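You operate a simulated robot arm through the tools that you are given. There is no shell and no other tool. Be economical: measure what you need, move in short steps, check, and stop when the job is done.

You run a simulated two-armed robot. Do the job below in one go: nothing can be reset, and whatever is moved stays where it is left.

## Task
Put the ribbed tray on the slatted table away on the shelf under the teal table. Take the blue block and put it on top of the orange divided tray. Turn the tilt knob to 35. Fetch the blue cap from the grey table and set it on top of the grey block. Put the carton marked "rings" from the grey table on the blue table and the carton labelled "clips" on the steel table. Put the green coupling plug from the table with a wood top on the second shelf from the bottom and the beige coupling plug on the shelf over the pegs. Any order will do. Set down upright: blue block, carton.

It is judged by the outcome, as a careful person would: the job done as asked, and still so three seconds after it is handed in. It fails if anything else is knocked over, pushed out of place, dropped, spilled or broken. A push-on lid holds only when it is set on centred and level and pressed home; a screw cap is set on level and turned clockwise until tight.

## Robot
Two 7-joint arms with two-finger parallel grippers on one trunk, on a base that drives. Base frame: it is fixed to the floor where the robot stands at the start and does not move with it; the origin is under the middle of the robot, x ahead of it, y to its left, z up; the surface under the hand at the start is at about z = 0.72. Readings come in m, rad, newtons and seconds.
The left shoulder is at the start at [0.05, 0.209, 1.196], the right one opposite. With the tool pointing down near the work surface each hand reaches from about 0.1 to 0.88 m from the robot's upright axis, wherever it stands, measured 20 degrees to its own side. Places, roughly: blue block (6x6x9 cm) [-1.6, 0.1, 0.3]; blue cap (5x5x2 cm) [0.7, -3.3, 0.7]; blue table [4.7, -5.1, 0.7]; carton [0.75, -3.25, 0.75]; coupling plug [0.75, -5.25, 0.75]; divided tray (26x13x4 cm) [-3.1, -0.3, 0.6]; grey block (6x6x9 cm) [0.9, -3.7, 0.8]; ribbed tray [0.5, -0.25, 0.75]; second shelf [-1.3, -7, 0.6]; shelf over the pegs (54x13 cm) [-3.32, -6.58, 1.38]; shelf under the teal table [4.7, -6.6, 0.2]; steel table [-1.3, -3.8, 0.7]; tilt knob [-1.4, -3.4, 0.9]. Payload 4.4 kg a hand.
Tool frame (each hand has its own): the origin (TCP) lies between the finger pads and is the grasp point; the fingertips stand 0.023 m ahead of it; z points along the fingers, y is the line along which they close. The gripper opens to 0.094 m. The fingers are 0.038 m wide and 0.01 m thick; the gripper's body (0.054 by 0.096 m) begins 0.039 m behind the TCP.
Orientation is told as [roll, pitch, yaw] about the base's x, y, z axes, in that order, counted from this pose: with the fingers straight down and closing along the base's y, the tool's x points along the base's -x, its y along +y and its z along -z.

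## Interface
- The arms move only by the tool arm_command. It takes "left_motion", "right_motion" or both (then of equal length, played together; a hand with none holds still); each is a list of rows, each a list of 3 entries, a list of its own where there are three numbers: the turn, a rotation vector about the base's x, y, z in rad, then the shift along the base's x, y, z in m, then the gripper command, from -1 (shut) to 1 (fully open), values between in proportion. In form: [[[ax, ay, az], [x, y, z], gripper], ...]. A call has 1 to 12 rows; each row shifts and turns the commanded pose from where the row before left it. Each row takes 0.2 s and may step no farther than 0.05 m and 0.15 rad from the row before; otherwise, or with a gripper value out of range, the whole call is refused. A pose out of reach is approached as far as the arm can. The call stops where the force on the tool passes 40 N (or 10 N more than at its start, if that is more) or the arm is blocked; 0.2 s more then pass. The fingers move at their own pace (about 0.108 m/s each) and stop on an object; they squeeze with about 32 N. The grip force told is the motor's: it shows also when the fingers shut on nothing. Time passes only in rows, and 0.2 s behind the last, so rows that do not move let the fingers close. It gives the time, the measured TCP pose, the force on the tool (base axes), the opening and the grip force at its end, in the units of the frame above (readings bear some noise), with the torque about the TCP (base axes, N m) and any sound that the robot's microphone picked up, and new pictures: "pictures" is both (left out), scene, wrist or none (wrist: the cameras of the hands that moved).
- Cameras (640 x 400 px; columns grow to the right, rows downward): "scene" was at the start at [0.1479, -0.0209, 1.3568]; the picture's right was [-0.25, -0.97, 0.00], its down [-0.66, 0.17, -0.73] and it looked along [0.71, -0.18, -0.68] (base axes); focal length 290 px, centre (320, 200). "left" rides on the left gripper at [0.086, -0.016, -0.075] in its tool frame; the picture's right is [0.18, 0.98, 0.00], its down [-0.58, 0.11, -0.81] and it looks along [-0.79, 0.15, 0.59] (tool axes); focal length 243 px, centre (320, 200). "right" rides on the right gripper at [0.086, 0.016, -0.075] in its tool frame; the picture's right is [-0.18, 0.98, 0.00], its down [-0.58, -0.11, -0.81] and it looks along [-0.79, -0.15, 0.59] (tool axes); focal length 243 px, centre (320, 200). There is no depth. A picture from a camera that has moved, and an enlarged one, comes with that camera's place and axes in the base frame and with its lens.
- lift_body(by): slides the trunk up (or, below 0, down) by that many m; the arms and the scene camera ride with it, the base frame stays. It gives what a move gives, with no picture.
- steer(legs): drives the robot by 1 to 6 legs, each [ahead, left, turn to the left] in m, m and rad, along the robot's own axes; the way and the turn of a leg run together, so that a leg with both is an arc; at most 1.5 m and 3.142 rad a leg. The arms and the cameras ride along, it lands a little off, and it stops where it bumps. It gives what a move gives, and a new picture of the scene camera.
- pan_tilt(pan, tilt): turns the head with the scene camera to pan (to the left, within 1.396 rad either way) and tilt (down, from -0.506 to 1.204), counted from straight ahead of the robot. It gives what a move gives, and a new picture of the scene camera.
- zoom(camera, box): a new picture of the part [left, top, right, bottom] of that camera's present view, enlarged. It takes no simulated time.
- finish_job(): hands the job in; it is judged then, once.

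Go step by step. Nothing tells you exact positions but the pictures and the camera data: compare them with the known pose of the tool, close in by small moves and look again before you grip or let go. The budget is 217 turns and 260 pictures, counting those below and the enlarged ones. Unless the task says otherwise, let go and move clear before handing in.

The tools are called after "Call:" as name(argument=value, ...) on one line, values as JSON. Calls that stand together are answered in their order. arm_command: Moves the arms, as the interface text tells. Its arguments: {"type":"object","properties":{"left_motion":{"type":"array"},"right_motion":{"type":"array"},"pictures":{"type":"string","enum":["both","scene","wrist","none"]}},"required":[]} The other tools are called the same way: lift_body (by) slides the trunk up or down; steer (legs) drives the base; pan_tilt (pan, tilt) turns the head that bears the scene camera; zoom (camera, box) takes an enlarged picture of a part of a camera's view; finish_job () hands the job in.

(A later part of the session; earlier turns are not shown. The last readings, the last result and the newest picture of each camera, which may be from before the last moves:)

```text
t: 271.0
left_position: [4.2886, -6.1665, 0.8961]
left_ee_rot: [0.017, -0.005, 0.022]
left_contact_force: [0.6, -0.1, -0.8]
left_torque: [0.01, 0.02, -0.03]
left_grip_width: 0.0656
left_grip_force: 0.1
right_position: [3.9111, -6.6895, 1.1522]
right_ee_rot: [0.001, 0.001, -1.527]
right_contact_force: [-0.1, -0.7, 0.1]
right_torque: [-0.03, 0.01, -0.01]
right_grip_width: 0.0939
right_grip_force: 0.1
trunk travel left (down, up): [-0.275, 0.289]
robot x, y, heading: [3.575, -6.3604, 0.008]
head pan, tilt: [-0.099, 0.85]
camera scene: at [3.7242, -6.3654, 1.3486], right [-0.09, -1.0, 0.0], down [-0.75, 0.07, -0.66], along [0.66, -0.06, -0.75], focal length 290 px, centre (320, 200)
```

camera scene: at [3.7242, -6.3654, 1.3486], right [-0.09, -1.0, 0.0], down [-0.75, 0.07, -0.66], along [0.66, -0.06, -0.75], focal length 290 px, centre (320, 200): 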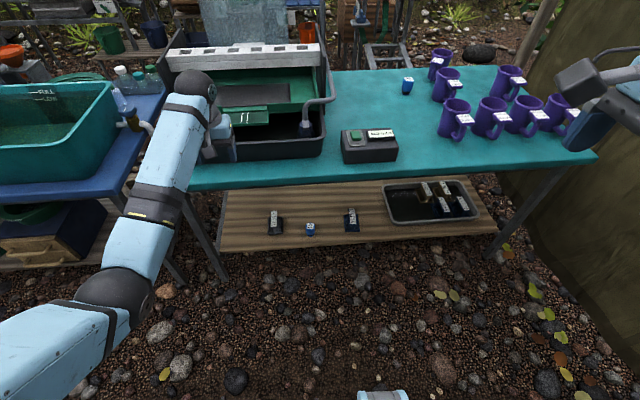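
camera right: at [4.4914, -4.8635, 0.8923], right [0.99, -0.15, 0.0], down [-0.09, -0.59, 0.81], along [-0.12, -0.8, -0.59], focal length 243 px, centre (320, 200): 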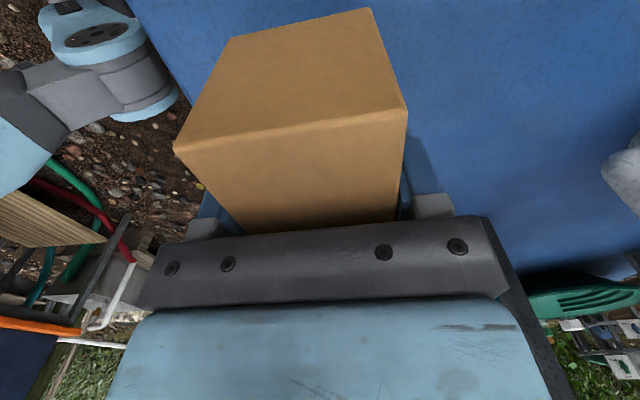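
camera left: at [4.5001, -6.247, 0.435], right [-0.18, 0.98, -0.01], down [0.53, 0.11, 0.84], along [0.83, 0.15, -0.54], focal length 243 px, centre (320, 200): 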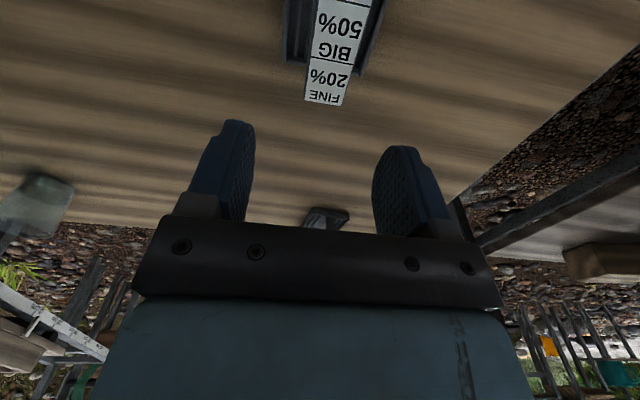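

Good. Retract the left arm, raise the trunk slightly and drive back.

Call:
arm_command(left_motion=[[[0, 0, 0], [-0.02, 0.006, 0.04], 1], [[0, 0, 0], [-0.03, 0.006, 0.035], 1], [[0, 0, 0], [-0.0375, 0.006, 0.025], 1], [[0, 0, 0], [-0.0375, 0.006, 0.025], 1], [[0, 0, 0], [-0.0375, 0.006, 0.025], 1], [[0, 0, 0], [-0.0375, 0.006, 0.025], 1], [[0, 0, 0], [-0.0375, 0.006, 0.025], 1], [[0, 0, 0], [-0.0375, 0.006, 0.025], 1]], pictures="none")

Call:
lift_body(by=0.15)

Call:
pan_tilt(pan=0.3, tilt=0.6)

Call:
steer(legs=[[0, 1.5, 0], [0, 1.5, 0], [0, 1.4, 0], [-1.35, 0.05, 0], [-0.55, -0.15, 0]])

```text
t: 272.8
left_position: [4.0121, -6.1202, 1.121]
left_ee_rot: [0.016, -0.005, 0.021]
left_contact_force: [-0.4, -0.9, 0.0]
left_torque: [0.01, -0.03, -0.02]
left_grip_width: 0.0937
left_grip_force: 0.1
right_position: [3.9114, -6.6893, 1.1531]
right_ee_rot: [0.002, -0.001, -1.529]
right_contact_force: [0.1, -0.4, -0.2]
right_torque: [-0.03, -0.01, 0.02]
right_grip_width: 0.0941
right_grip_force: 0.0
trunk travel left (down, up): [-0.275, 0.289]
robot x, y, heading: [3.5765, -6.3572, 0.006]
head pan, tilt: [-0.099, 0.85]
```

```text
t: 274.5
left_position: [4.0134, -6.12, 1.2697]
left_ee_rot: [0.019, -0.006, 0.021]
left_contact_force: [0.4, 0.7, -0.1]
left_torque: [0.01, -0.02, 0.04]
left_grip_width: 0.0943
left_grip_force: 0.1
right_position: [3.9128, -6.6895, 1.3021]
right_ee_rot: [0.001, 0.001, -1.526]
right_contact_force: [0.5, 0.2, 0.1]
right_torque: [0.01, 0.02, -0.01]
right_grip_width: 0.0942
right_grip_force: 0.1
trunk travel left (down, up): [-0.425, 0.139]
robot x, y, heading: [3.5775, -6.3584, 0.006]
head pan, tilt: [-0.099, 0.85]
```

```text
t: 275.4
left_position: [4.0144, -6.12, 1.2708]
left_ee_rot: [0.018, -0.005, 0.021]
left_contact_force: [0.6, -1.2, 0.0]
left_torque: [0.02, 0.02, 0.03]
left_grip_width: 0.0941
left_grip_force: 0.1
right_position: [3.9129, -6.6888, 1.302]
right_ee_rot: [0.0, 0.001, -1.528]
right_contact_force: [-0.6, -0.7, 0.2]
right_torque: [-0.01, -0.01, -0.02]
right_grip_width: 0.0938
right_grip_force: 0.1
trunk travel left (down, up): [-0.425, 0.139]
robot x, y, heading: [3.5787, -6.3586, 0.007]
head pan, tilt: [0.3, 0.6]
camera scene: at [3.7304, -6.3313, 1.5195], right [0.3, -0.95, 0.0], down [-0.54, -0.17, -0.82], along [0.79, 0.25, -0.57], focal length 290 px, centre (320, 200)
```

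scene: 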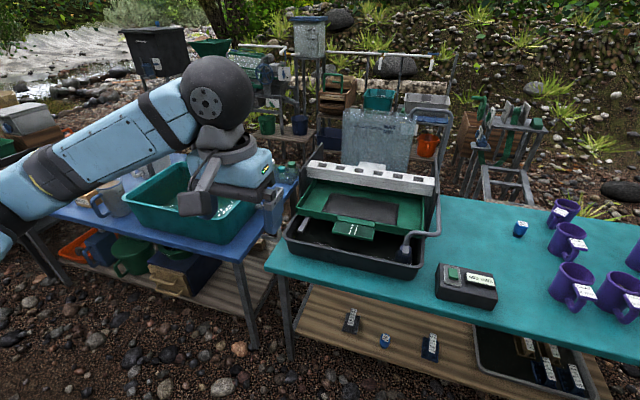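

```text
t: 322.9
left_position: [2.1026, -1.7862, 1.2707]
left_ee_rot: [0.017, -0.004, -0.019]
left_contact_force: [-0.2, -0.2, 0.2]
left_torque: [0.01, 0.01, -0.01]
left_grip_width: 0.0942
left_grip_force: 0.1
right_position: [1.9792, -2.3518, 1.3022]
right_ee_rot: [0.001, 0.002, -1.567]
right_contact_force: [-0.1, 0.3, -0.2]
right_torque: [0.02, 0.01, -0.05]
right_grip_width: 0.094
right_grip_force: 0.1
trunk travel left (down, up): [-0.425, 0.139]
robot x, y, heading: [1.6582, -2.0097, -0.034]
head pan, tilt: [0.3, 0.6]
camera scene: at [1.8113, -1.9859, 1.5195], right [0.26, -0.96, 0.0], down [-0.55, -0.15, -0.82], along [0.8, 0.22, -0.57], focal length 290 px, centre (320, 200)
```

scene: 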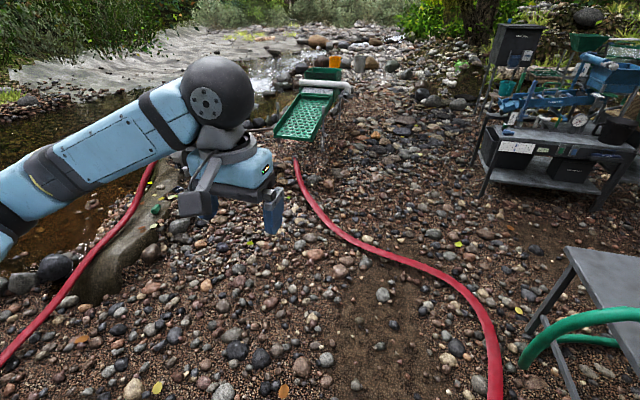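

I continue to the far side of the grey table and turn to face it.

Call:
pan_tilt(pan=0, tilt=0.7)

Call:
steer(legs=[[0, -1.5, 0.034], [-0.08, -0.16, 0], [0, 0, 3.14], [0.1, 0, 0]])

Call:
lift_body(by=-0.15)

```text
t: 323.7
left_position: [2.1019, -1.7862, 1.2698]
left_ee_rot: [0.02, -0.006, -0.018]
left_contact_force: [-1.0, 0.2, 0.2]
left_torque: [0.0, -0.03, 0.0]
left_grip_width: 0.0939
left_grip_force: 0.1
right_position: [1.9788, -2.3507, 1.3022]
right_ee_rot: [0.001, 0.0, -1.568]
right_contact_force: [0.3, 0.0, 0.0]
right_torque: [-0.01, 0.0, 0.01]
right_grip_width: 0.0941
right_grip_force: 0.0
trunk travel left (down, up): [-0.425, 0.139]
robot x, y, heading: [1.657, -2.0063, -0.034]
head pan, tilt: [0.0, 0.7]
camera scene: at [1.8108, -2.0121, 1.511], right [-0.03, -1.0, 0.0], down [-0.64, 0.02, -0.77], along [0.76, -0.02, -0.64], focal length 290 px, centre (320, 200)
```

scene: 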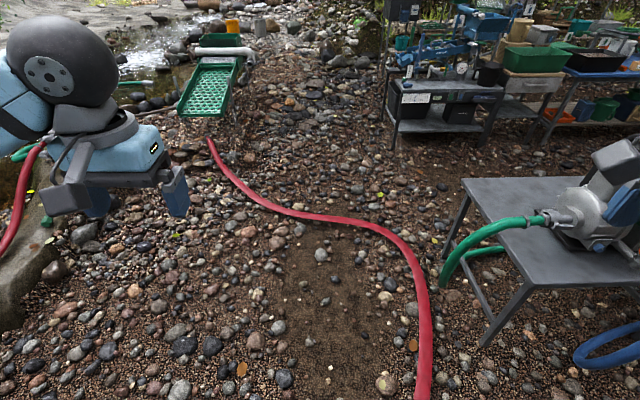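

```text
t: 346.6
left_position: [1.0357, -3.894, 1.2706]
left_ee_rot: [0.017, -0.005, -3.13]
left_contact_force: [-0.3, 0.2, 0.2]
left_torque: [-0.01, 0.03, -0.02]
left_grip_width: 0.094
left_grip_force: 0.0
right_position: [1.1427, -3.3252, 1.3023]
right_ee_rot: [0.002, 0.0, 1.603]
right_contact_force: [0.1, 0.3, -0.6]
right_torque: [0.02, 0.01, -0.02]
right_grip_width: 0.0937
right_grip_force: 0.1
trunk travel left (down, up): [-0.425, 0.139]
robot x, y, heading: [1.476, -3.659, 3.136]
head pan, tilt: [0.0, 0.7]
camera scene: at [1.3228, -3.6599, 1.511], right [0.0, 1.0, 0.0], down [0.64, 0.0, -0.77], along [-0.77, 0.0, -0.64], focal length 290 px, centre (320, 200)
```

scene: 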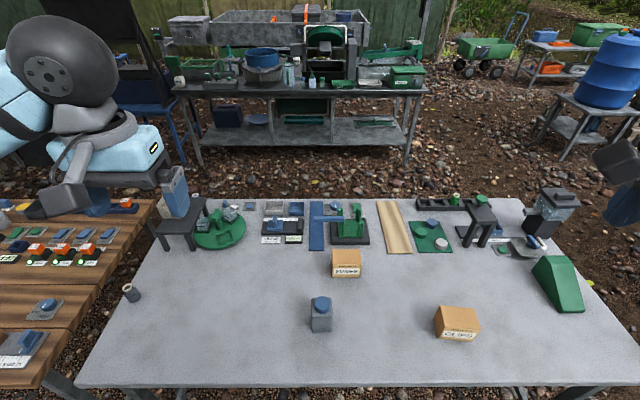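

```text
t: 348.3
left_position: [1.0366, -3.8929, 1.1209]
left_ee_rot: [0.019, -0.005, -3.132]
left_contact_force: [0.7, -0.4, -0.1]
left_torque: [0.02, 0.0, 0.01]
left_grip_width: 0.0936
left_grip_force: 0.1
right_position: [1.1435, -3.3254, 1.1526]
right_ee_rot: [0.0, -0.001, 1.602]
right_contact_force: [0.6, -0.5, 0.2]
right_torque: [0.06, 0.03, -0.03]
right_grip_width: 0.0942
right_grip_force: 0.1
trunk travel left (down, up): [-0.275, 0.289]
robot x, y, heading: [1.4728, -3.6583, 3.136]
head pan, tilt: [0.0, 0.7]
```

CLIPS is at about [0.935,-3.295]. I bring the right hand over it.

Call:
arm_command(right_motion=[[[0, 0, 0], [-0.0298, 0.0043, -0.0361], 1], [[0, 0, 0], [-0.0298, 0.0043, -0.0361], 1], [[0, 0, 0], [-0.0298, 0.0043, -0.0361], 1], [[0, 0, 0], [-0.0298, 0.0043, -0.0361], 1], [[0, 0, 0], [-0.0298, 0.0043, -0.0361], 1], [[0, 0, 0], [-0.0298, 0.0043, -0.0361], 1], [[0, 0, 0], [-0.0298, 0.0043, -0.0361], 1], [[0, 0, 0], [0, 0, 0], 1]], pictures="both")

```text
t: 350.1
left_position: [1.0376, -3.8935, 1.1204]
left_ee_rot: [0.018, -0.005, -3.132]
left_contact_force: [-0.1, 0.3, 0.5]
left_torque: [0.0, 0.04, 0.01]
left_grip_width: 0.0941
left_grip_force: 0.1
right_position: [0.9355, -3.2937, 0.8989]
right_ee_rot: [0.001, 0.0, 1.604]
right_contact_force: [0.4, -0.1, -0.3]
right_torque: [0.0, 0.04, 0.0]
right_grip_width: 0.094
right_grip_force: 0.1
trunk travel left (down, up): [-0.275, 0.289]
robot x, y, heading: [1.4767, -3.658, 3.143]
head pan, tilt: [0.0, 0.7]
camera scene: at [1.323, -3.6599, 1.361], right [0.0, 1.0, 0.0], down [0.64, 0.0, -0.77], along [-0.77, 0.0, -0.64], focal length 290 px, centre (320, 200)
camera right: at [0.9218, -3.38, 0.9724], right [-0.99, 0.15, 0.0], down [0.09, 0.58, 0.81], along [0.12, 0.8, -0.59], focal length 243 px, centre (320, 200)
```

scene: 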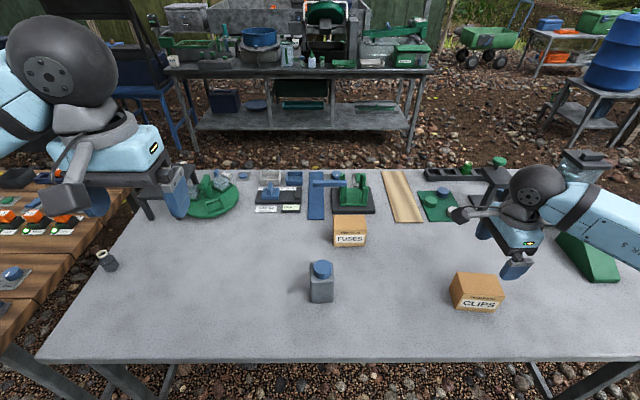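
right: 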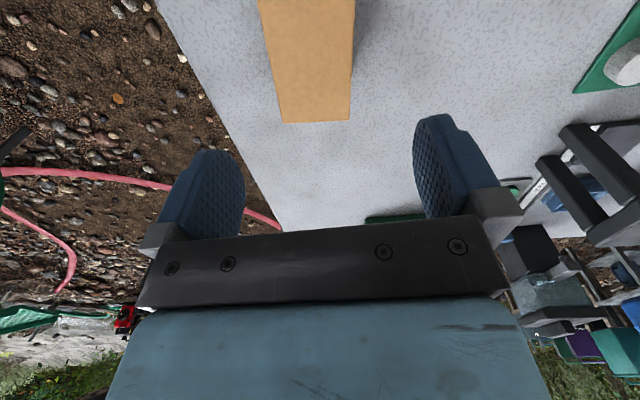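

CLIPS is turned about -0.1 rad and centred near [0.941,-3.292]. I align, descend, grip and lift.

Call:
arm_command(right_motion=[[[0, 0, -0.12], [0.006, 0.001, -0.03], 1], [[0, 0, 0], [0, 0, -0.035], 1], [[0, 0, 0], [0, 0, -0.035], 1], [[0, 0, 0], [0, 0, -0.037], 1], [[0, 0, 0], [0, 0, 0], 1]], pictures="wrist")

```text
t: 351.3
left_position: [1.0373, -3.8927, 1.1203]
left_ee_rot: [0.018, -0.005, -3.132]
left_contact_force: [-0.1, 0.1, 0.1]
left_torque: [0.0, 0.0, -0.02]
left_grip_width: 0.0942
left_grip_force: 0.1
right_position: [0.9425, -3.2941, 0.7606]
right_ee_rot: [0.001, 0.001, 1.483]
right_contact_force: [0.9, -0.1, 0.3]
right_torque: [0.0, -0.03, 0.01]
right_grip_width: 0.094
right_grip_force: 0.1
trunk travel left (down, up): [-0.275, 0.289]
robot x, y, heading: [1.4781, -3.6568, 3.14]
head pan, tilt: [0.0, 0.7]
camera right: at [0.9176, -3.3773, 0.8345], right [-0.96, 0.27, 0.0], down [0.16, 0.57, 0.81], along [0.22, 0.78, -0.59], focal length 243 px, centre (320, 200)
```

right: 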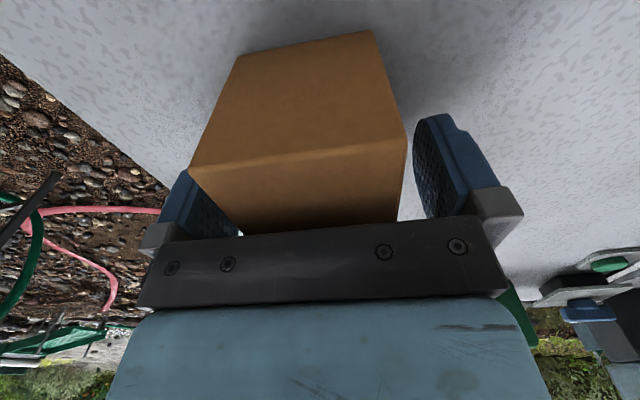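

Call:
arm_command(right_motion=[[[0, 0, 0], [0.003, 0.011, 0], 1], [[0, 0, 0], [0, 0, 0], -1], [[0, 0, 0], [0, 0, 0], -1], [[0, 0, 0], [0, 0, 0], -1], [[0, 0, 0], [0, 0, 0.03], -1], [[0, 0, 0], [0.01, 0, 0.045], -1], [[0, 0, 0], [0.02, 0, 0.045], -1], [[0, 0, 0], [0.02, 0, 0.045], -1], [[0, 0, 0], [0.03, 0, 0.04], -1], [[0, 0, 0], [0.03, 0, 0.04], -1], [[0, 0, 0], [0.03, 0, 0.04], -1]], pictures="both")

```text
t: 353.7
left_position: [1.0374, -3.8948, 1.1219]
left_ee_rot: [0.017, -0.005, -3.132]
left_contact_force: [-0.6, 0.8, 0.4]
left_torque: [-0.01, 0.0, 0.01]
left_grip_width: 0.094
left_grip_force: 0.1
right_position: [1.0856, -3.2828, 1.0481]
right_ee_rot: [0.001, 0.0, 1.485]
right_contact_force: [0.3, -0.5, -1.3]
right_torque: [0.01, 0.03, -0.01]
right_grip_width: 0.0592
right_grip_force: 32.1
trunk travel left (down, up): [-0.275, 0.289]
robot x, y, heading: [1.4729, -3.6597, 3.139]
head pan, tilt: [0.0, 0.7]
camera scene: at [1.3234, -3.6602, 1.361], right [0.0, 1.0, 0.0], down [0.64, 0.0, -0.77], along [-0.77, 0.0, -0.64], focal length 290 px, centre (320, 200)
camera right: at [1.0605, -3.3668, 1.1215], right [-0.96, 0.27, 0.0], down [0.16, 0.57, 0.81], along [0.22, 0.78, -0.59], focal length 243 px, centre (320, 200)
```

scene: 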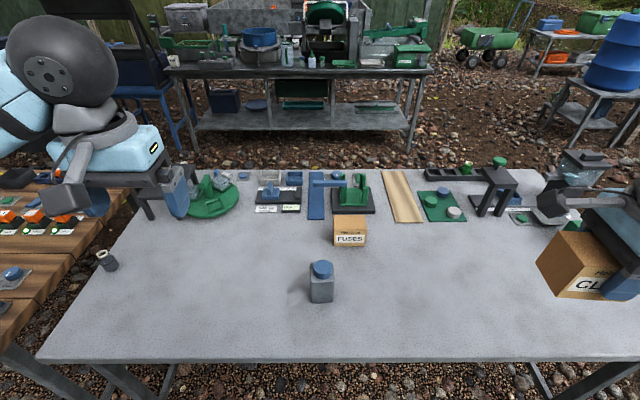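
right: 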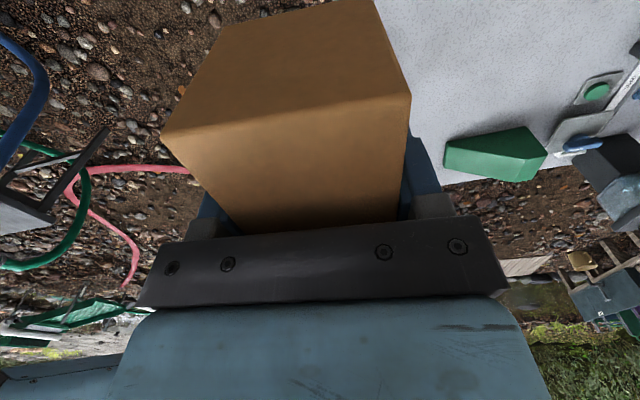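

CLIPS is in the right hand. While here I look at the wood-top table for the coupling plugs: step back and strafe left.

Call:
steer(legs=[[-0.12, 0, 0], [0, 1.45, 0]])

Call:
zoom(camera="scene", box=[120, 130, 640, 400])

```text
t: 367.6
left_position: [1.1412, -5.3607, 1.1206]
left_ee_rot: [0.016, -0.006, 3.138]
left_contact_force: [0.1, 0.7, 0.3]
left_torque: [-0.04, 0.04, -0.02]
left_grip_width: 0.0939
left_grip_force: 0.0
right_position: [1.1947, -4.7506, 1.0463]
right_ee_rot: [0.002, -0.001, 1.471]
right_contact_force: [0.3, 0.7, -0.3]
right_torque: [0.03, -0.01, -0.01]
right_grip_width: 0.0598
right_grip_force: 31.7
trunk travel left (down, up): [-0.275, 0.289]
robot x, y, heading: [1.5807, -5.1354, 3.129]
head pan, tilt: [0.0, 0.7]
camera scene: at [1.4298, -5.1306, 1.3609], right [0.01, 1.0, 0.0], down [0.64, -0.01, -0.76], along [-0.76, 0.01, -0.64], focal length 290 px, centre (320, 200)
```

scene: 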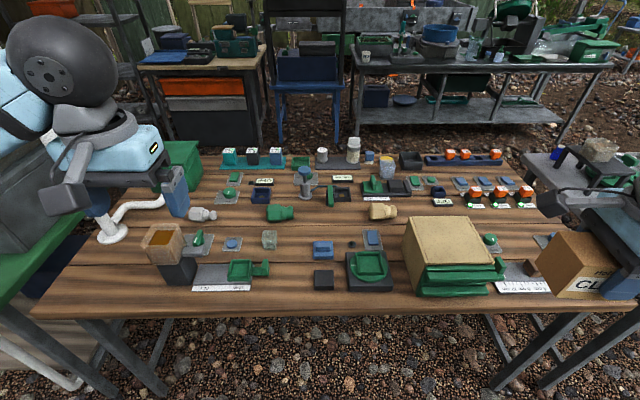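

```text
1.23 times, centred on (380, 265) of scene
camera zoom: at [1.4298, -5.1306, 1.3609], right [0.01, 1.0, 0.0], down [0.64, -0.01, -0.76], along [-0.76, 0.01, -0.64], focal length 357 px, centre (246, 120)
```

zoom: 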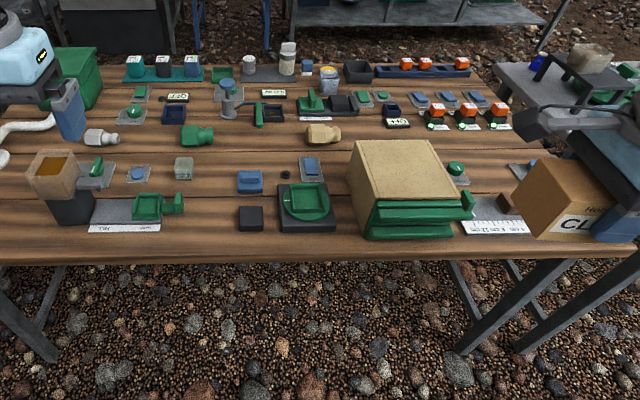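

On the wood table: green plug near [0.75,-5.24], beige plug near [0.75,-4.92], both lying along y. I step closer and look in detail.

Call:
steer(legs=[[0.12, 0, 0.01]])

Call:
zoom(camera="scene", box=[180, 170, 460, 320])

```text
t: 368.9
left_position: [1.0228, -5.3668, 1.1201]
left_ee_rot: [0.018, -0.005, -3.129]
left_contact_force: [0.3, -0.3, -0.6]
left_torque: [0.0, -0.03, 0.02]
left_grip_width: 0.094
left_grip_force: 0.1
right_position: [1.0669, -4.7561, 1.0472]
right_ee_rot: [0.0, 0.001, 1.485]
right_contact_force: [0.0, 1.4, -1.0]
right_torque: [0.03, 0.0, -0.01]
right_grip_width: 0.0596
right_grip_force: 31.8
trunk travel left (down, up): [-0.275, 0.289]
robot x, y, heading: [1.4621, -5.1327, 3.142]
head pan, tilt: [0.0, 0.7]
camera scene: at [1.3078, -5.1316, 1.3608], right [0.0, 1.0, 0.0], down [0.64, 0.0, -0.76], along [-0.76, 0.0, -0.64], focal length 290 px, centre (320, 200)
```

scene: 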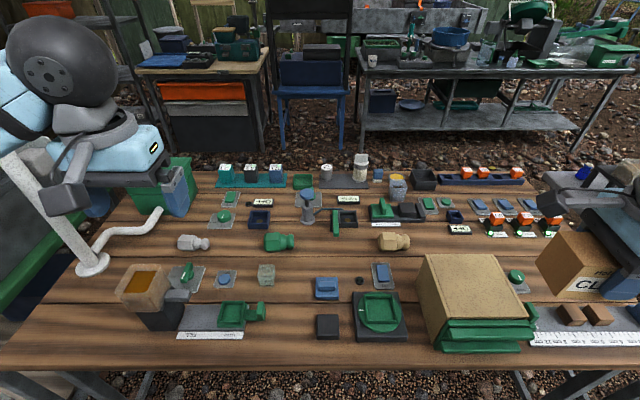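

```text
2.29 times, centred on (320, 245) of scene
camera zoom: at [1.3078, -5.1316, 1.3608], right [0.0, 1.0, 0.0], down [0.64, 0.0, -0.76], along [-0.76, 0.0, -0.64], focal length 664 px, centre (320, 97)
```

zoom: 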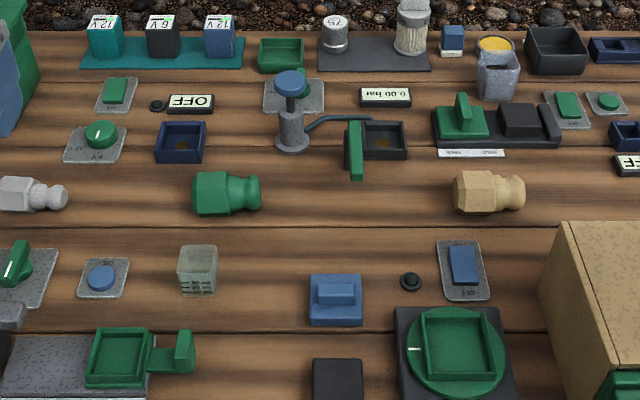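

I rotate the left hand to close across the plug (along x), with a slight lean so it can later be set into a shelf.

Call:
arm_command(left_motion=[[[0, 0, 0.1416], [-0.0242, 0.0101, -0.0218], 0.4], [[0, 0, 0.1416], [-0.0242, 0.0101, -0.0218], 0.4], [[0, 0, 0.1416], [-0.0242, 0.0101, -0.0218], 0.4], [[0, 0, 0.1416], [-0.0242, 0.0101, -0.0218], 0.4], [[0, 0, 0.1416], [-0.0242, 0.0101, -0.0218], 0.4], [[0, 0, 0.1416], [-0.0242, 0.0101, -0.0218], 0.4], [[0, 0, 0.1416], [-0.0242, 0.0101, -0.0218], 0.4], [[0, 0, 0.1416], [-0.0242, 0.0101, -0.0218], 0.4], [[0, 0, 0.1416], [-0.0242, 0.0101, -0.0218], 0.4], [[0, 0, 0.1416], [-0.0242, 0.0101, -0.0218], 0.4], [[0, 0, 0.1416], [-0.0242, 0.0101, -0.0218], 0.4], [[0, 0, 0], [0, 0, 0], 0.4]], pictures="none")

Call:
arm_command(left_motion=[[[-0.15, 0, 0], [0, 0, -0.01], 0.4], [[-0.15, 0, 0], [0, 0, -0.01], 0.4], [[-0.15, 0, 0], [0, 0, -0.01], 0.4], [[0, 0, 0], [0, 0, 0], 0.4]], pictures="both")

```text
t: 371.5
left_position: [0.7571, -5.255, 0.882]
left_ee_rot: [0.018, -0.004, -1.571]
left_contact_force: [1.1, -0.6, 0.9]
left_torque: [0.03, 0.03, 0.01]
left_grip_width: 0.0659
left_grip_force: 0.1
right_position: [1.0683, -4.7551, 1.0473]
right_ee_rot: [0.0, 0.002, 1.485]
right_contact_force: [0.2, -0.1, -0.9]
right_torque: [-0.03, -0.01, -0.01]
right_grip_width: 0.0596
right_grip_force: 31.6
trunk travel left (down, up): [-0.275, 0.289]
robot x, y, heading: [1.4635, -5.1331, 3.141]
head pan, tilt: [0.0, 0.7]
```

```text
t: 372.5
left_position: [0.7584, -5.2551, 0.8511]
left_ee_rot: [0.018, -0.456, -1.573]
left_contact_force: [0.3, -0.1, -0.2]
left_torque: [-0.01, 0.01, -0.03]
left_grip_width: 0.0658
left_grip_force: 0.0
right_position: [1.0684, -4.7544, 1.0471]
right_ee_rot: [-0.001, 0.0, 1.486]
right_contact_force: [-0.1, 0.5, -0.9]
right_torque: [0.05, 0.02, 0.02]
right_grip_width: 0.0597
right_grip_force: 32.1
trunk travel left (down, up): [-0.275, 0.289]
robot x, y, heading: [1.4576, -5.1309, 3.142]
head pan, tilt: [0.0, 0.7]
camera scene: at [1.3087, -5.1318, 1.3609], right [0.0, 1.0, 0.0], down [0.64, 0.0, -0.77], along [-0.77, 0.0, -0.64], focal length 290 px, centre (320, 200)
camera left: at [0.7406, -5.1436, 0.8796], right [0.98, 0.17, -0.07], down [0.09, -0.17, 0.98], along [0.16, -0.97, -0.18], focal length 243 px, centre (320, 200)
```

scene: 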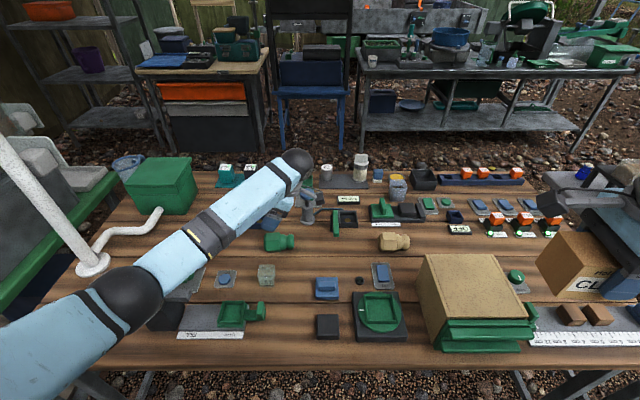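
left: 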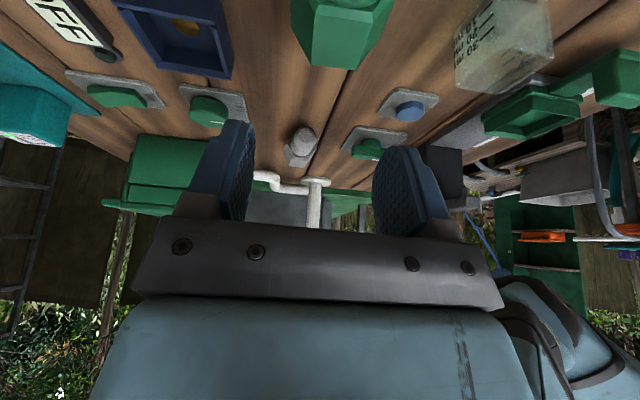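

The plug's body is near [0.766,-5.27]. I descend onto it.

Call:
arm_command(left_motion=[[[0, 0, 0], [0.008, -0.01, -0.03], 0.4], [[0, 0, 0], [0, 0, -0.03], 0.4], [[0, 0, 0], [0, 0, -0.025], 0.4], [[0, 0, 0], [0, 0, -0.01], 0.4], [[0, 0, 0], [0, 0, 0], 0.4]], pictures="wrist")

Call:
zoom(camera="scene", box=[200, 140, 400, 290])

```text
t: 373.7
left_position: [0.7658, -5.2659, 0.7572]
left_ee_rot: [0.018, -0.455, -1.572]
left_contact_force: [0.5, 0.5, -0.6]
left_torque: [-0.01, -0.01, 0.0]
left_grip_width: 0.0656
left_grip_force: 0.1
right_position: [1.0685, -4.7553, 1.0468]
right_ee_rot: [0.002, 0.002, 1.484]
right_contact_force: [0.4, 0.0, -0.6]
right_torque: [-0.01, 0.03, 0.02]
right_grip_width: 0.0597
right_grip_force: 31.7
trunk travel left (down, up): [-0.275, 0.289]
robot x, y, heading: [1.4623, -5.1297, 3.138]
head pan, tilt: [0.0, 0.7]
camera left: at [0.7478, -5.1533, 0.7843], right [0.98, 0.17, -0.06], down [0.09, -0.17, 0.98], along [0.16, -0.97, -0.18], focal length 243 px, centre (320, 200)
```

left: 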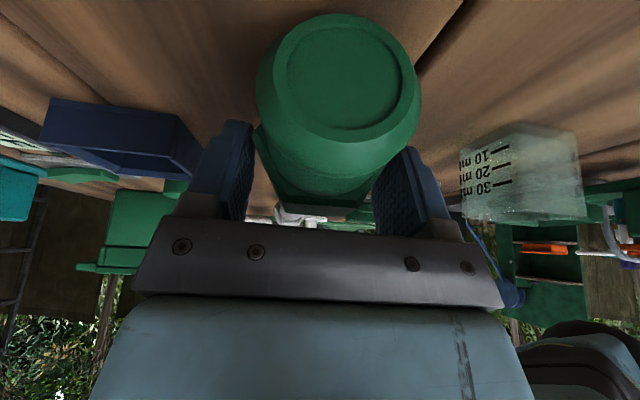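

```text
2.67 times, centred on (300, 215) of scene
camera zoom: at [1.3086, -5.1317, 1.3609], right [0.0, 1.0, 0.0], down [0.64, 0.0, -0.76], along [-0.76, 0.0, -0.64], focal length 774 px, centre (373, 160)
```

zoom: 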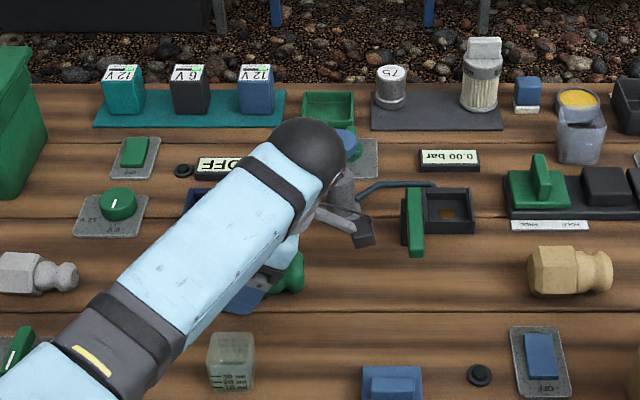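

Call:
arm_command(left_motion=[[[0, 0, 0], [0, 0, 0], -1], [[0, 0, 0], [0, 0, 0], -1], [[0, 0, 0], [0, 0, 0], -1], [[0, 0, 0], [0, 0, 0.03], -1], [[0, 0, 0], [0.01, 0, 0.04], -1], [[0, 0, 0], [0.02, 0, 0.04], -1], [[0, 0, 0], [0.02, 0, 0.04], -1], [[0, 0, 0], [0.03, 0, 0.04], -1]], pictures="wrist")

```text
t: 375.7
left_position: [0.8033, -5.3611, 0.894]
left_ee_rot: [0.006, -0.553, -1.503]
left_contact_force: [-0.7, 0.1, -1.6]
left_torque: [-0.04, -0.02, 0.0]
left_grip_width: 0.0571
left_grip_force: 32.0
left hand out of reach, approached as far as the arm can: row 7, 8
right_position: [1.0685, -4.7557, 1.0461]
right_ee_rot: [0.0, -0.001, 1.485]
right_contact_force: [0.1, 0.3, -1.5]
right_torque: [0.03, 0.0, -0.01]
right_grip_width: 0.0599
right_grip_force: 32.1
trunk travel left (down, up): [-0.275, 0.289]
robot x, y, heading: [1.459, -5.1317, 3.143]
head pan, tilt: [0.0, 0.7]
stopped in row 8 (left hand): the arm was blocked; the commanded pose is now the measured one
camera left: at [0.7793, -5.2493, 0.9125], right [0.97, 0.23, -0.09], down [0.11, -0.06, 0.99], along [0.22, -0.97, -0.09], focal length 243 px, centre (320, 200)
```

left: 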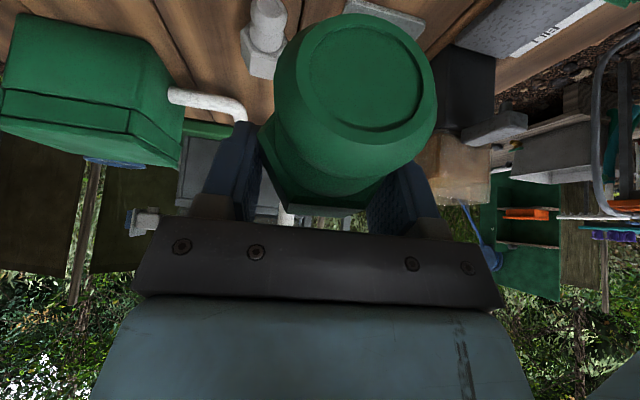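

The plug is held (0.057 wide). The arm is near a limit in this lean, so I straighten the tool while lifting and retreating.

Call:
arm_command(left_motion=[[[0.12, 0, 0], [0.01, 0.01, 0.01], -1], [[0.12, 0, 0], [0.01, 0.01, 0.01], -1], [[0.12, 0, 0], [0.01, 0.01, 0.02], -1], [[0.1, 0, 0], [0.02, 0.01, 0.03], -1], [[0, 0, -0.1], [0.03, 0.01, 0.03], -1], [[0, 0, -0.15], [0.03, 0, 0.03], -1], [[0, 0, -0.15], [0.03, 0, 0.03], -1], [[0, 0, -0.15], [0.03, 0, 0.03], -1], [[0, 0, -0.15], [0.02, 0, 0.02], -1], [[0, 0, -0.15], [0.02, 0, 0.02], -1], [[0, 0, -0.15], [0.02, 0, 0], -1], [[0, 0, -0.15], [0, 0, 0], -1]], pictures="scene")

```text
t: 378.5
left_position: [0.8472, -5.4564, 0.9144]
left_ee_rot: [0.111, -0.179, -2.606]
left_contact_force: [0.7, 0.7, -1.6]
left_torque: [0.01, 0.03, -0.04]
left_grip_width: 0.0573
left_grip_force: 32.4
left hand out of reach, approached as far as the arm can: row 2, 3, 4, 5, 6, 7, 8, 9, 10, 11
right_position: [1.0686, -4.7544, 1.0466]
right_ee_rot: [-0.001, -0.001, 1.484]
right_contact_force: [0.3, 0.6, -1.0]
right_torque: [0.03, 0.01, -0.01]
right_grip_width: 0.0598
right_grip_force: 32.0
trunk travel left (down, up): [-0.275, 0.289]
robot x, y, heading: [1.4587, -5.13, 3.134]
head pan, tilt: [0.0, 0.7]
stopped in row 12 (left hand): the arm was blocked; the commanded pose is now the measured one
camera scene: at [1.3085, -5.132, 1.3609], right [0.0, 1.0, 0.0], down [0.64, 0.0, -0.76], along [-0.76, 0.0, -0.64], focal length 290 px, centre (320, 200)
```

scene: 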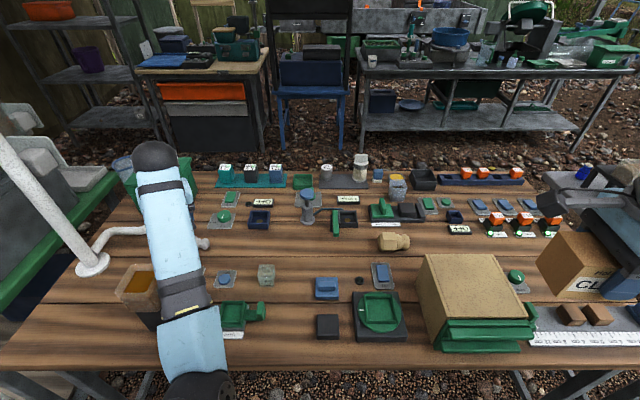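

The left elbow is now low and limits the arm. I lift the trunk to clear the table and back away before sorting the arm out.

Call:
lift_body(by=0.25)

Call:
steer(legs=[[-0.15, 0, 0], [0, -1.2, 0]])

```text
t: 381.1
left_position: [0.848, -5.4558, 1.1627]
left_ee_rot: [0.111, -0.176, -2.606]
left_contact_force: [0.4, 0.5, -1.1]
left_torque: [-0.01, 0.02, -0.02]
left_grip_width: 0.0571
left_grip_force: 32.5
right_position: [1.0684, -4.755, 1.2966]
right_ee_rot: [0.0, -0.001, 1.485]
right_contact_force: [0.1, -0.5, -2.3]
right_torque: [-0.03, -0.04, -0.05]
right_grip_width: 0.0596
right_grip_force: 32.3
trunk travel left (down, up): [-0.525, 0.039]
robot x, y, heading: [1.4602, -5.1317, 3.136]
head pan, tilt: [0.0, 0.7]
```

```text
t: 392.8
left_position: [0.9971, -4.2661, 1.166]
left_ee_rot: [0.11, -0.177, -2.587]
left_contact_force: [0.1, -0.3, -2.4]
left_torque: [-0.01, 0.04, -0.02]
left_grip_width: 0.0569
left_grip_force: 32.5
right_position: [1.2048, -3.5616, 1.2971]
right_ee_rot: [0.0, -0.001, 1.505]
right_contact_force: [-1.1, 0.4, -1.3]
right_torque: [0.01, 0.0, 0.01]
right_grip_width: 0.0599
right_grip_force: 32.4
trunk travel left (down, up): [-0.525, 0.039]
robot x, y, heading: [1.6032, -3.9279, -3.126]
head pan, tilt: [0.0, 0.7]
camera scene: at [1.4515, -3.9328, 1.6109], right [-0.02, 1.0, 0.0], down [0.64, 0.01, -0.76], along [-0.76, -0.01, -0.64], focal length 290 px, centre (320, 200)
```

scene: 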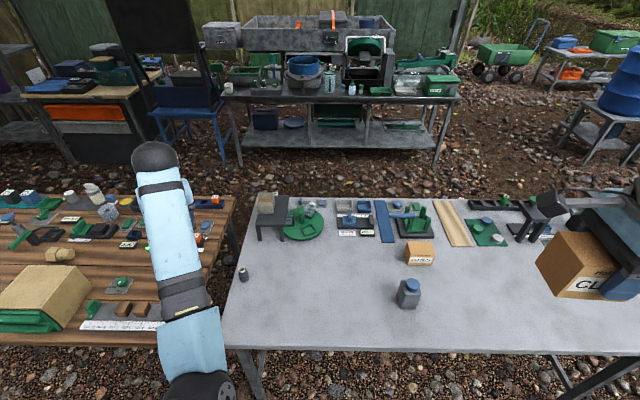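

I try to bring the left hand back to a natural pose (up and nearer, tool vertical).

Call:
arm_command(left_motion=[[[0, 0, -0.1], [0, 0, 0.04], -1], [[0, 0, -0.1], [0, 0, 0.04], -1], [[0, 0, -0.1], [0, 0, 0.04], -1], [[0, 0, -0.1], [0, 0, 0.04], -1], [[0, 0, -0.1], [0, 0, 0.04], -1], [[0, 0, -0.05], [0, 0, 0.04], -1], [[0, 0, 0], [0, 0, 0], -1]], pictures="scene")

```text
t: 394.4
left_position: [0.9392, -4.3138, 1.3635]
left_ee_rot: [0.111, -0.177, -3.138]
left_contact_force: [0.0, 0.0, -0.7]
left_torque: [-0.02, 0.05, -0.01]
left_grip_width: 0.0571
left_grip_force: 31.7
left hand out of reach, approached as far as the arm can: row 2, 3, 4, 5, 6
right_position: [1.2039, -3.5619, 1.2972]
right_ee_rot: [-0.001, 0.001, 1.505]
right_contact_force: [0.2, -0.5, -1.8]
right_torque: [0.04, 0.02, 0.02]
right_grip_width: 0.0596
right_grip_force: 32.4
trunk travel left (down, up): [-0.525, 0.039]
robot x, y, heading: [1.6034, -3.9274, -3.124]
head pan, tilt: [0.0, 0.7]
camera scene: at [1.4514, -3.9334, 1.6109], right [-0.02, 1.0, 0.0], down [0.64, 0.01, -0.76], along [-0.76, -0.01, -0.64], focal length 290 px, centre (320, 200)
```

scene: 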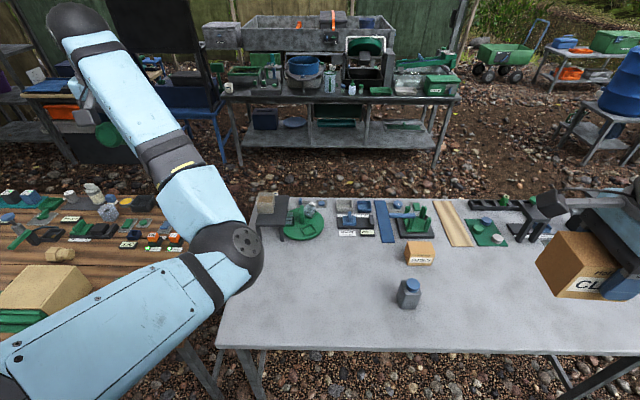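

The left elbow has flipped inward. I straighten the arm forward fully in the free air, then draw it back to let it bend the proper way.

Call:
arm_command(left_motion=[[[0, 0, 0], [-0.04, -0.01, 0.01], -1], [[0, 0, 0], [-0.04, -0.01, 0.01], -1], [[0, 0, 0], [-0.04, -0.01, 0.01], -1], [[0, 0, 0], [-0.04, -0.01, 0.01], -1], [[0, 0, 0], [-0.04, -0.01, 0], -1], [[0, 0, 0], [-0.04, -0.01, 0], -1], [[0, 0, 0], [0, 0, 0], -1]], pictures="scene")

```text
t: 396.0
left_position: [0.728, -4.3696, 1.4002]
left_ee_rot: [0.11, -0.177, -3.136]
left_contact_force: [-1.3, -0.2, -1.8]
left_torque: [-0.05, 0.0, 0.03]
left_grip_width: 0.057
left_grip_force: 32.2
left hand out of reach, approached as far as the arm can: row 6
right_position: [1.2019, -3.5602, 1.2954]
right_ee_rot: [-0.002, 0.0, 1.504]
right_contact_force: [0.8, -1.0, -1.9]
right_torque: [-0.01, 0.0, 0.02]
right_grip_width: 0.0597
right_grip_force: 32.0
trunk travel left (down, up): [-0.525, 0.039]
robot x, y, heading: [1.6001, -3.9313, -3.124]
head pan, tilt: [0.0, 0.7]
camera scene: at [1.4498, -3.9317, 1.6107], right [-0.02, 1.0, 0.0], down [0.65, 0.01, -0.76], along [-0.76, -0.01, -0.65], focal length 290 px, centre (320, 200)
```

scene: 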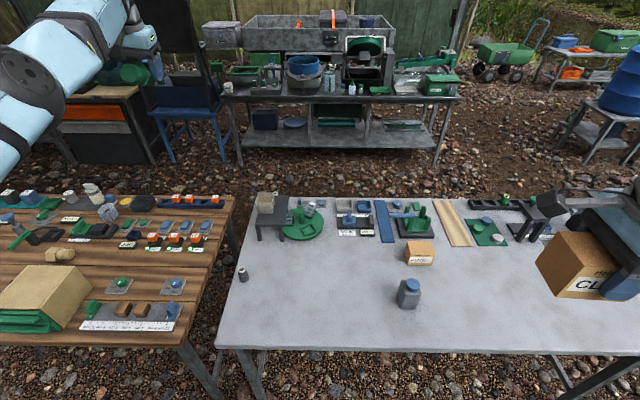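

The elbow is now on the left side. I draw the hand back while levelling the tool.

Call:
arm_command(left_motion=[[[0.03, -0.04, 0], [0.03, 0.005, -0.01], -1], [[0.03, -0.045, 0], [0.04, 0.005, -0.01], -1], [[0.03, -0.045, 0], [0.04, 0.005, -0.01], -1], [[0.02, -0.045, 0], [0.04, 0.005, -0.01], -1], [[0, 0, 0], [0.04, 0.01, -0.01], -1], [[0, 0, 0], [0.04, 0.01, 0], -1], [[0, 0, 0], [0.04, 0.01, 0], -1], [[0, 0, 0], [0.04, 0.01, 0], -1], [[0, 0, 0], [0.03, 0.01, 0], -1], [[0, 0, 0], [0, 0, 0], -1]], pictures="both")

```text
t: 398.2
left_position: [1.0051, -4.39, 1.3325]
left_ee_rot: [0.004, 0.001, -3.126]
left_contact_force: [0.2, -0.5, -1.5]
left_torque: [-0.02, 0.02, 0.02]
left_grip_width: 0.057
left_grip_force: 31.8
left hand out of reach, approached as far as the arm can: row 6, 7, 8, 9
right_position: [1.2045, -3.5593, 1.2965]
right_ee_rot: [-0.001, 0.0, 1.504]
right_contact_force: [0.6, 0.5, -1.5]
right_torque: [0.0, 0.03, -0.02]
right_grip_width: 0.0598
right_grip_force: 32.4
trunk travel left (down, up): [-0.525, 0.039]
robot x, y, heading: [1.6048, -3.9308, -3.12]
head pan, tilt: [0.0, 0.7]
camera scene: at [1.4511, -3.9328, 1.6108], right [-0.02, 1.0, 0.0], down [0.64, 0.01, -0.76], along [-0.76, -0.01, -0.64], focal length 290 px, centre (320, 200)
camera left: at [1.0921, -4.371, 1.4056], right [0.2, -0.98, 0.0], down [-0.58, -0.12, 0.81], along [-0.79, -0.16, -0.59], focal length 243 px, centre (320, 200)
```

scene: 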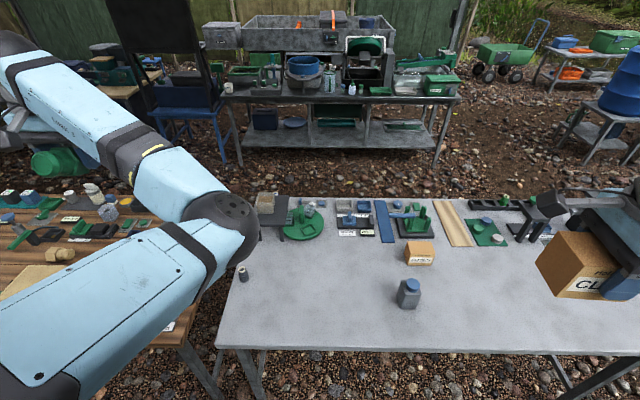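
left: 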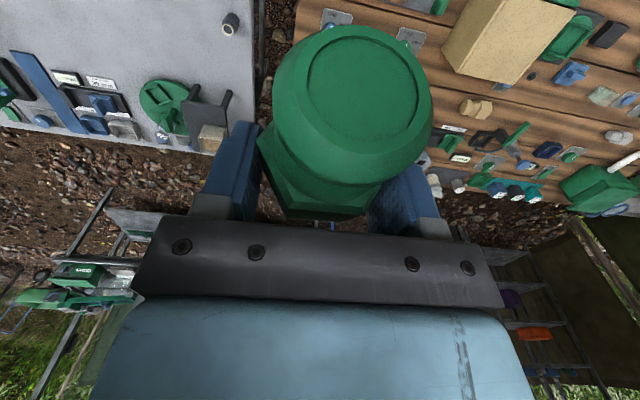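

Still inward. I push a bit further to full stretch and retract again, watching the elbow.

Call:
arm_command(left_motion=[[[0, 0, 0], [-0.05, 0, 0], -1], [[0, 0, 0], [-0.05, 0, 0], -1], [[0, 0, 0], [-0.05, 0, 0.0], -1], [[0, 0, 0], [-0.05, 0, 0.0], -1], [[0, 0, 0], [-0.05, 0, 0], -1], [[0, 0, 0], [-0.05, 0, 0], -1], [[0, 0, 0], [-0.05, 0, 0], -1], [[0, 0, 0], [-0.05, 0, 0], -1], [[0, 0, 0], [-0.05, 0, 0], -1], [[0, 0, 0], [0, 0, 0], -1]], pictures="none")

Call:
arm_command(left_motion=[[[0, 0, 0], [0.04, 0.02, 0], -1], [[0, 0, 0], [0.04, 0.02, 0], -1], [[0, 0, 0], [0.04, 0.02, 0.0], -1], [[0, 0, 0], [0.04, 0.02, 0.0], -1], [[0, 0, 0], [0.04, 0.02, 0], -1], [[0, 0, 0], [0, 0, 0], -1]], pictures="scene")

```text
t: 400.4
left_position: [0.7552, -4.3768, 1.3303]
left_ee_rot: [0.002, 0.0, -3.125]
left_contact_force: [-0.1, -0.4, -1.1]
left_torque: [0.0, 0.05, -0.01]
left_grip_width: 0.0573
left_grip_force: 32.6
left hand out of reach, approached as far as the arm can: row 5, 6, 7, 8, 9
right_position: [1.2038, -3.5611, 1.2982]
right_ee_rot: [-0.001, 0.0, 1.505]
right_contact_force: [0.3, -0.7, -1.2]
right_torque: [0.02, -0.01, 0.02]
right_grip_width: 0.0597
right_grip_force: 31.9
trunk travel left (down, up): [-0.525, 0.039]
robot x, y, heading: [1.6027, -3.9309, -3.123]
head pan, tilt: [0.0, 0.7]
```

```text
t: 401.8
left_position: [0.9148, -4.3121, 1.3155]
left_ee_rot: [0.005, 0.001, -3.126]
left_contact_force: [0.2, 0.2, -1.2]
left_torque: [-0.03, 0.03, -0.02]
left_grip_width: 0.057
left_grip_force: 31.5
left hand out of reach, approached as far as the arm can: row 4, 5
right_position: [1.2046, -3.559, 1.2964]
right_ee_rot: [0.0, 0.0, 1.505]
right_contact_force: [0.0, -0.9, -1.3]
right_torque: [0.0, -0.01, 0.0]
right_grip_width: 0.0595
right_grip_force: 31.8
trunk travel left (down, up): [-0.525, 0.039]
robot x, y, heading: [1.6061, -3.9325, -3.121]
head pan, tilt: [0.0, 0.7]
camera scene: at [1.4513, -3.9313, 1.6109], right [-0.02, 1.0, 0.0], down [0.64, 0.01, -0.76], along [-0.76, -0.01, -0.64], focal length 290 px, centre (320, 200)
```

scene: 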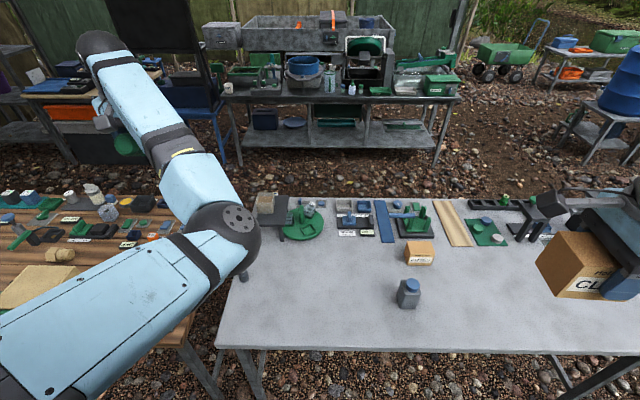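

The left arm stays usable, just folded differently, so I leave it extended and high. I turn, pass north of the grey table and go back to the west aisle.

Call:
steer(legs=[[0, 0, 3.12], [0, 1.5, 0], [0, 0.48, 0], [-1.5, 0.03, 0], [-0.35, 0, 0]])

```text
refused: leg 4 is longer than a leg can be; nothing moved
```

Call:
steer(legs=[[0, 0, 3.12], [0, 1.5, 0], [0, 0.48, 0], [-1.4, 0.03, 0], [-0.45, 0, 0]])

```text
t: 435.4
left_position: [0.6179, -1.4971, 1.3138]
left_ee_rot: [0.001, 0.0, -0.063]
left_contact_force: [-0.3, 0.0, -2.1]
left_torque: [-0.02, 0.01, 0.03]
left_grip_width: 0.0571
left_grip_force: 31.9
right_position: [0.2687, -2.2256, 1.2964]
right_ee_rot: [-0.001, -0.001, -1.715]
right_contact_force: [0.5, 0.8, -1.2]
right_torque: [-0.02, 0.02, 0.01]
right_grip_width: 0.0599
right_grip_force: 32.0
trunk travel left (down, up): [-0.525, 0.039]
robot x, y, heading: [-0.1005, -1.8282, -0.063]
head pan, tilt: [0.0, 0.7]
camera scene: at [0.0521, -1.8353, 1.6107], right [-0.06, -1.0, 0.0], down [-0.64, 0.04, -0.76], along [0.76, -0.05, -0.64], focal length 290 px, centre (320, 200)
```

scene: 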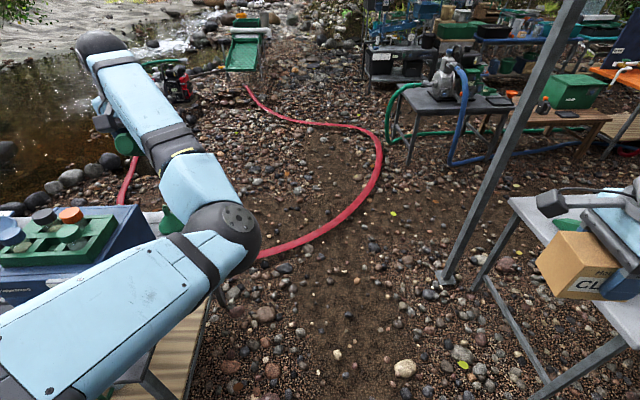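

Now in the west aisle. A barrel stands near, so I strafe south first, then turn toward the steel table.

Call:
steer(legs=[[-0.1, -1.2, 0.063], [0, -0.3, 0], [0, 0, -3.14]])

```text
t: 456.2
left_position: [-0.8848, -3.7464, 1.3157]
left_ee_rot: [0.003, 0.0, -3.069]
left_contact_force: [0.2, 1.2, -1.8]
left_torque: [0.0, 0.02, 0.0]
left_grip_width: 0.0573
left_grip_force: 31.9
right_position: [-0.6372, -2.9794, 1.2968]
right_ee_rot: [0.001, 0.001, 1.561]
right_contact_force: [-0.2, 0.6, -0.3]
right_torque: [0.01, 0.03, -0.01]
right_grip_width: 0.0597
right_grip_force: 32.1
trunk travel left (down, up): [-0.525, 0.039]
robot x, y, heading: [-0.2174, -3.3218, -3.069]
head pan, tilt: [0.0, 0.7]
camera scene: at [-0.3695, -3.3362, 1.6109], right [-0.07, 1.0, 0.0], down [0.64, 0.05, -0.76], along [-0.76, -0.06, -0.64], focal length 290 px, centre (320, 200)
```

scene: 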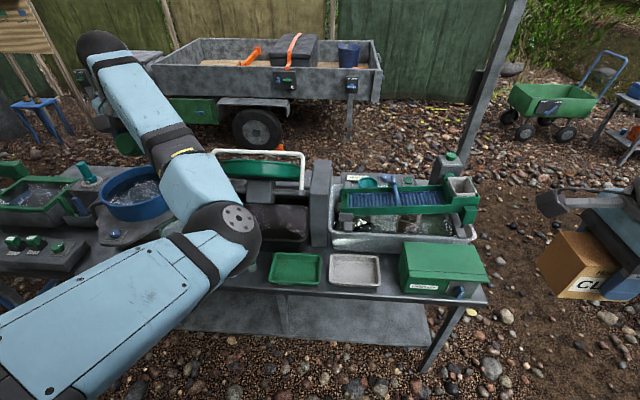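

The steel table holds several devices. I zoom to find the tilt knob and free space.

Call:
zoom(camera="scene", box=[220, 130, 520, 320])

Call:
pan_tilt(pan=0.5, tilt=0.7)

```text
2.11 times, centred on (370, 225) of scene
camera zoom: at [-0.3695, -3.3362, 1.6109], right [-0.07, 1.0, 0.0], down [0.64, 0.05, -0.76], along [-0.76, -0.06, -0.64], focal length 611 px, centre (215, 147)
```

zoom: 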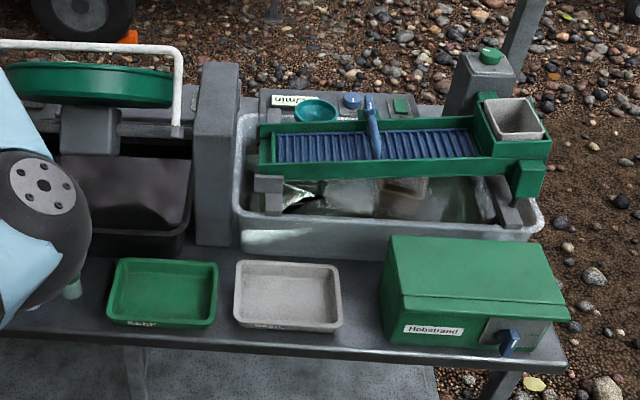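

```text
t: 457.1
left_position: [-0.8837, -3.7472, 1.3148]
left_ee_rot: [0.001, -0.001, -3.068]
left_contact_force: [-0.7, 0.4, -2.1]
left_torque: [-0.02, 0.05, 0.03]
left_grip_width: 0.0569
left_grip_force: 32.3
right_position: [-0.6382, -2.9776, 1.296]
right_ee_rot: [0.001, 0.0, 1.561]
right_contact_force: [0.3, 0.4, -0.8]
right_torque: [0.05, 0.01, -0.02]
right_grip_width: 0.0598
right_grip_force: 31.9
trunk travel left (down, up): [-0.525, 0.039]
robot x, y, heading: [-0.2201, -3.3222, -3.063]
head pan, tilt: [0.499, 0.7]
camera scene: at [-0.3561, -3.3758, 1.6109], right [-0.54, 0.84, 0.0], down [0.54, 0.35, -0.76], along [-0.64, -0.41, -0.64], focal length 290 px, centre (320, 200)
```

scene: 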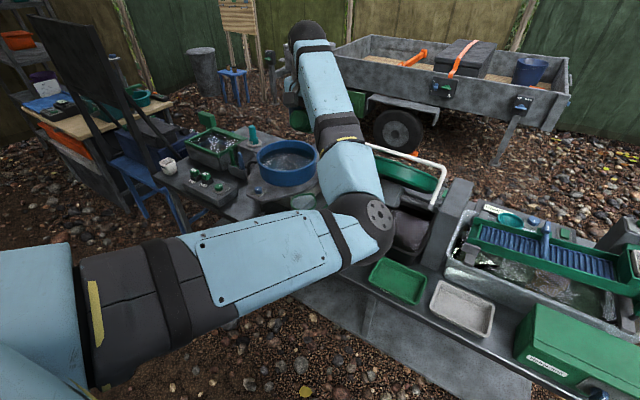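

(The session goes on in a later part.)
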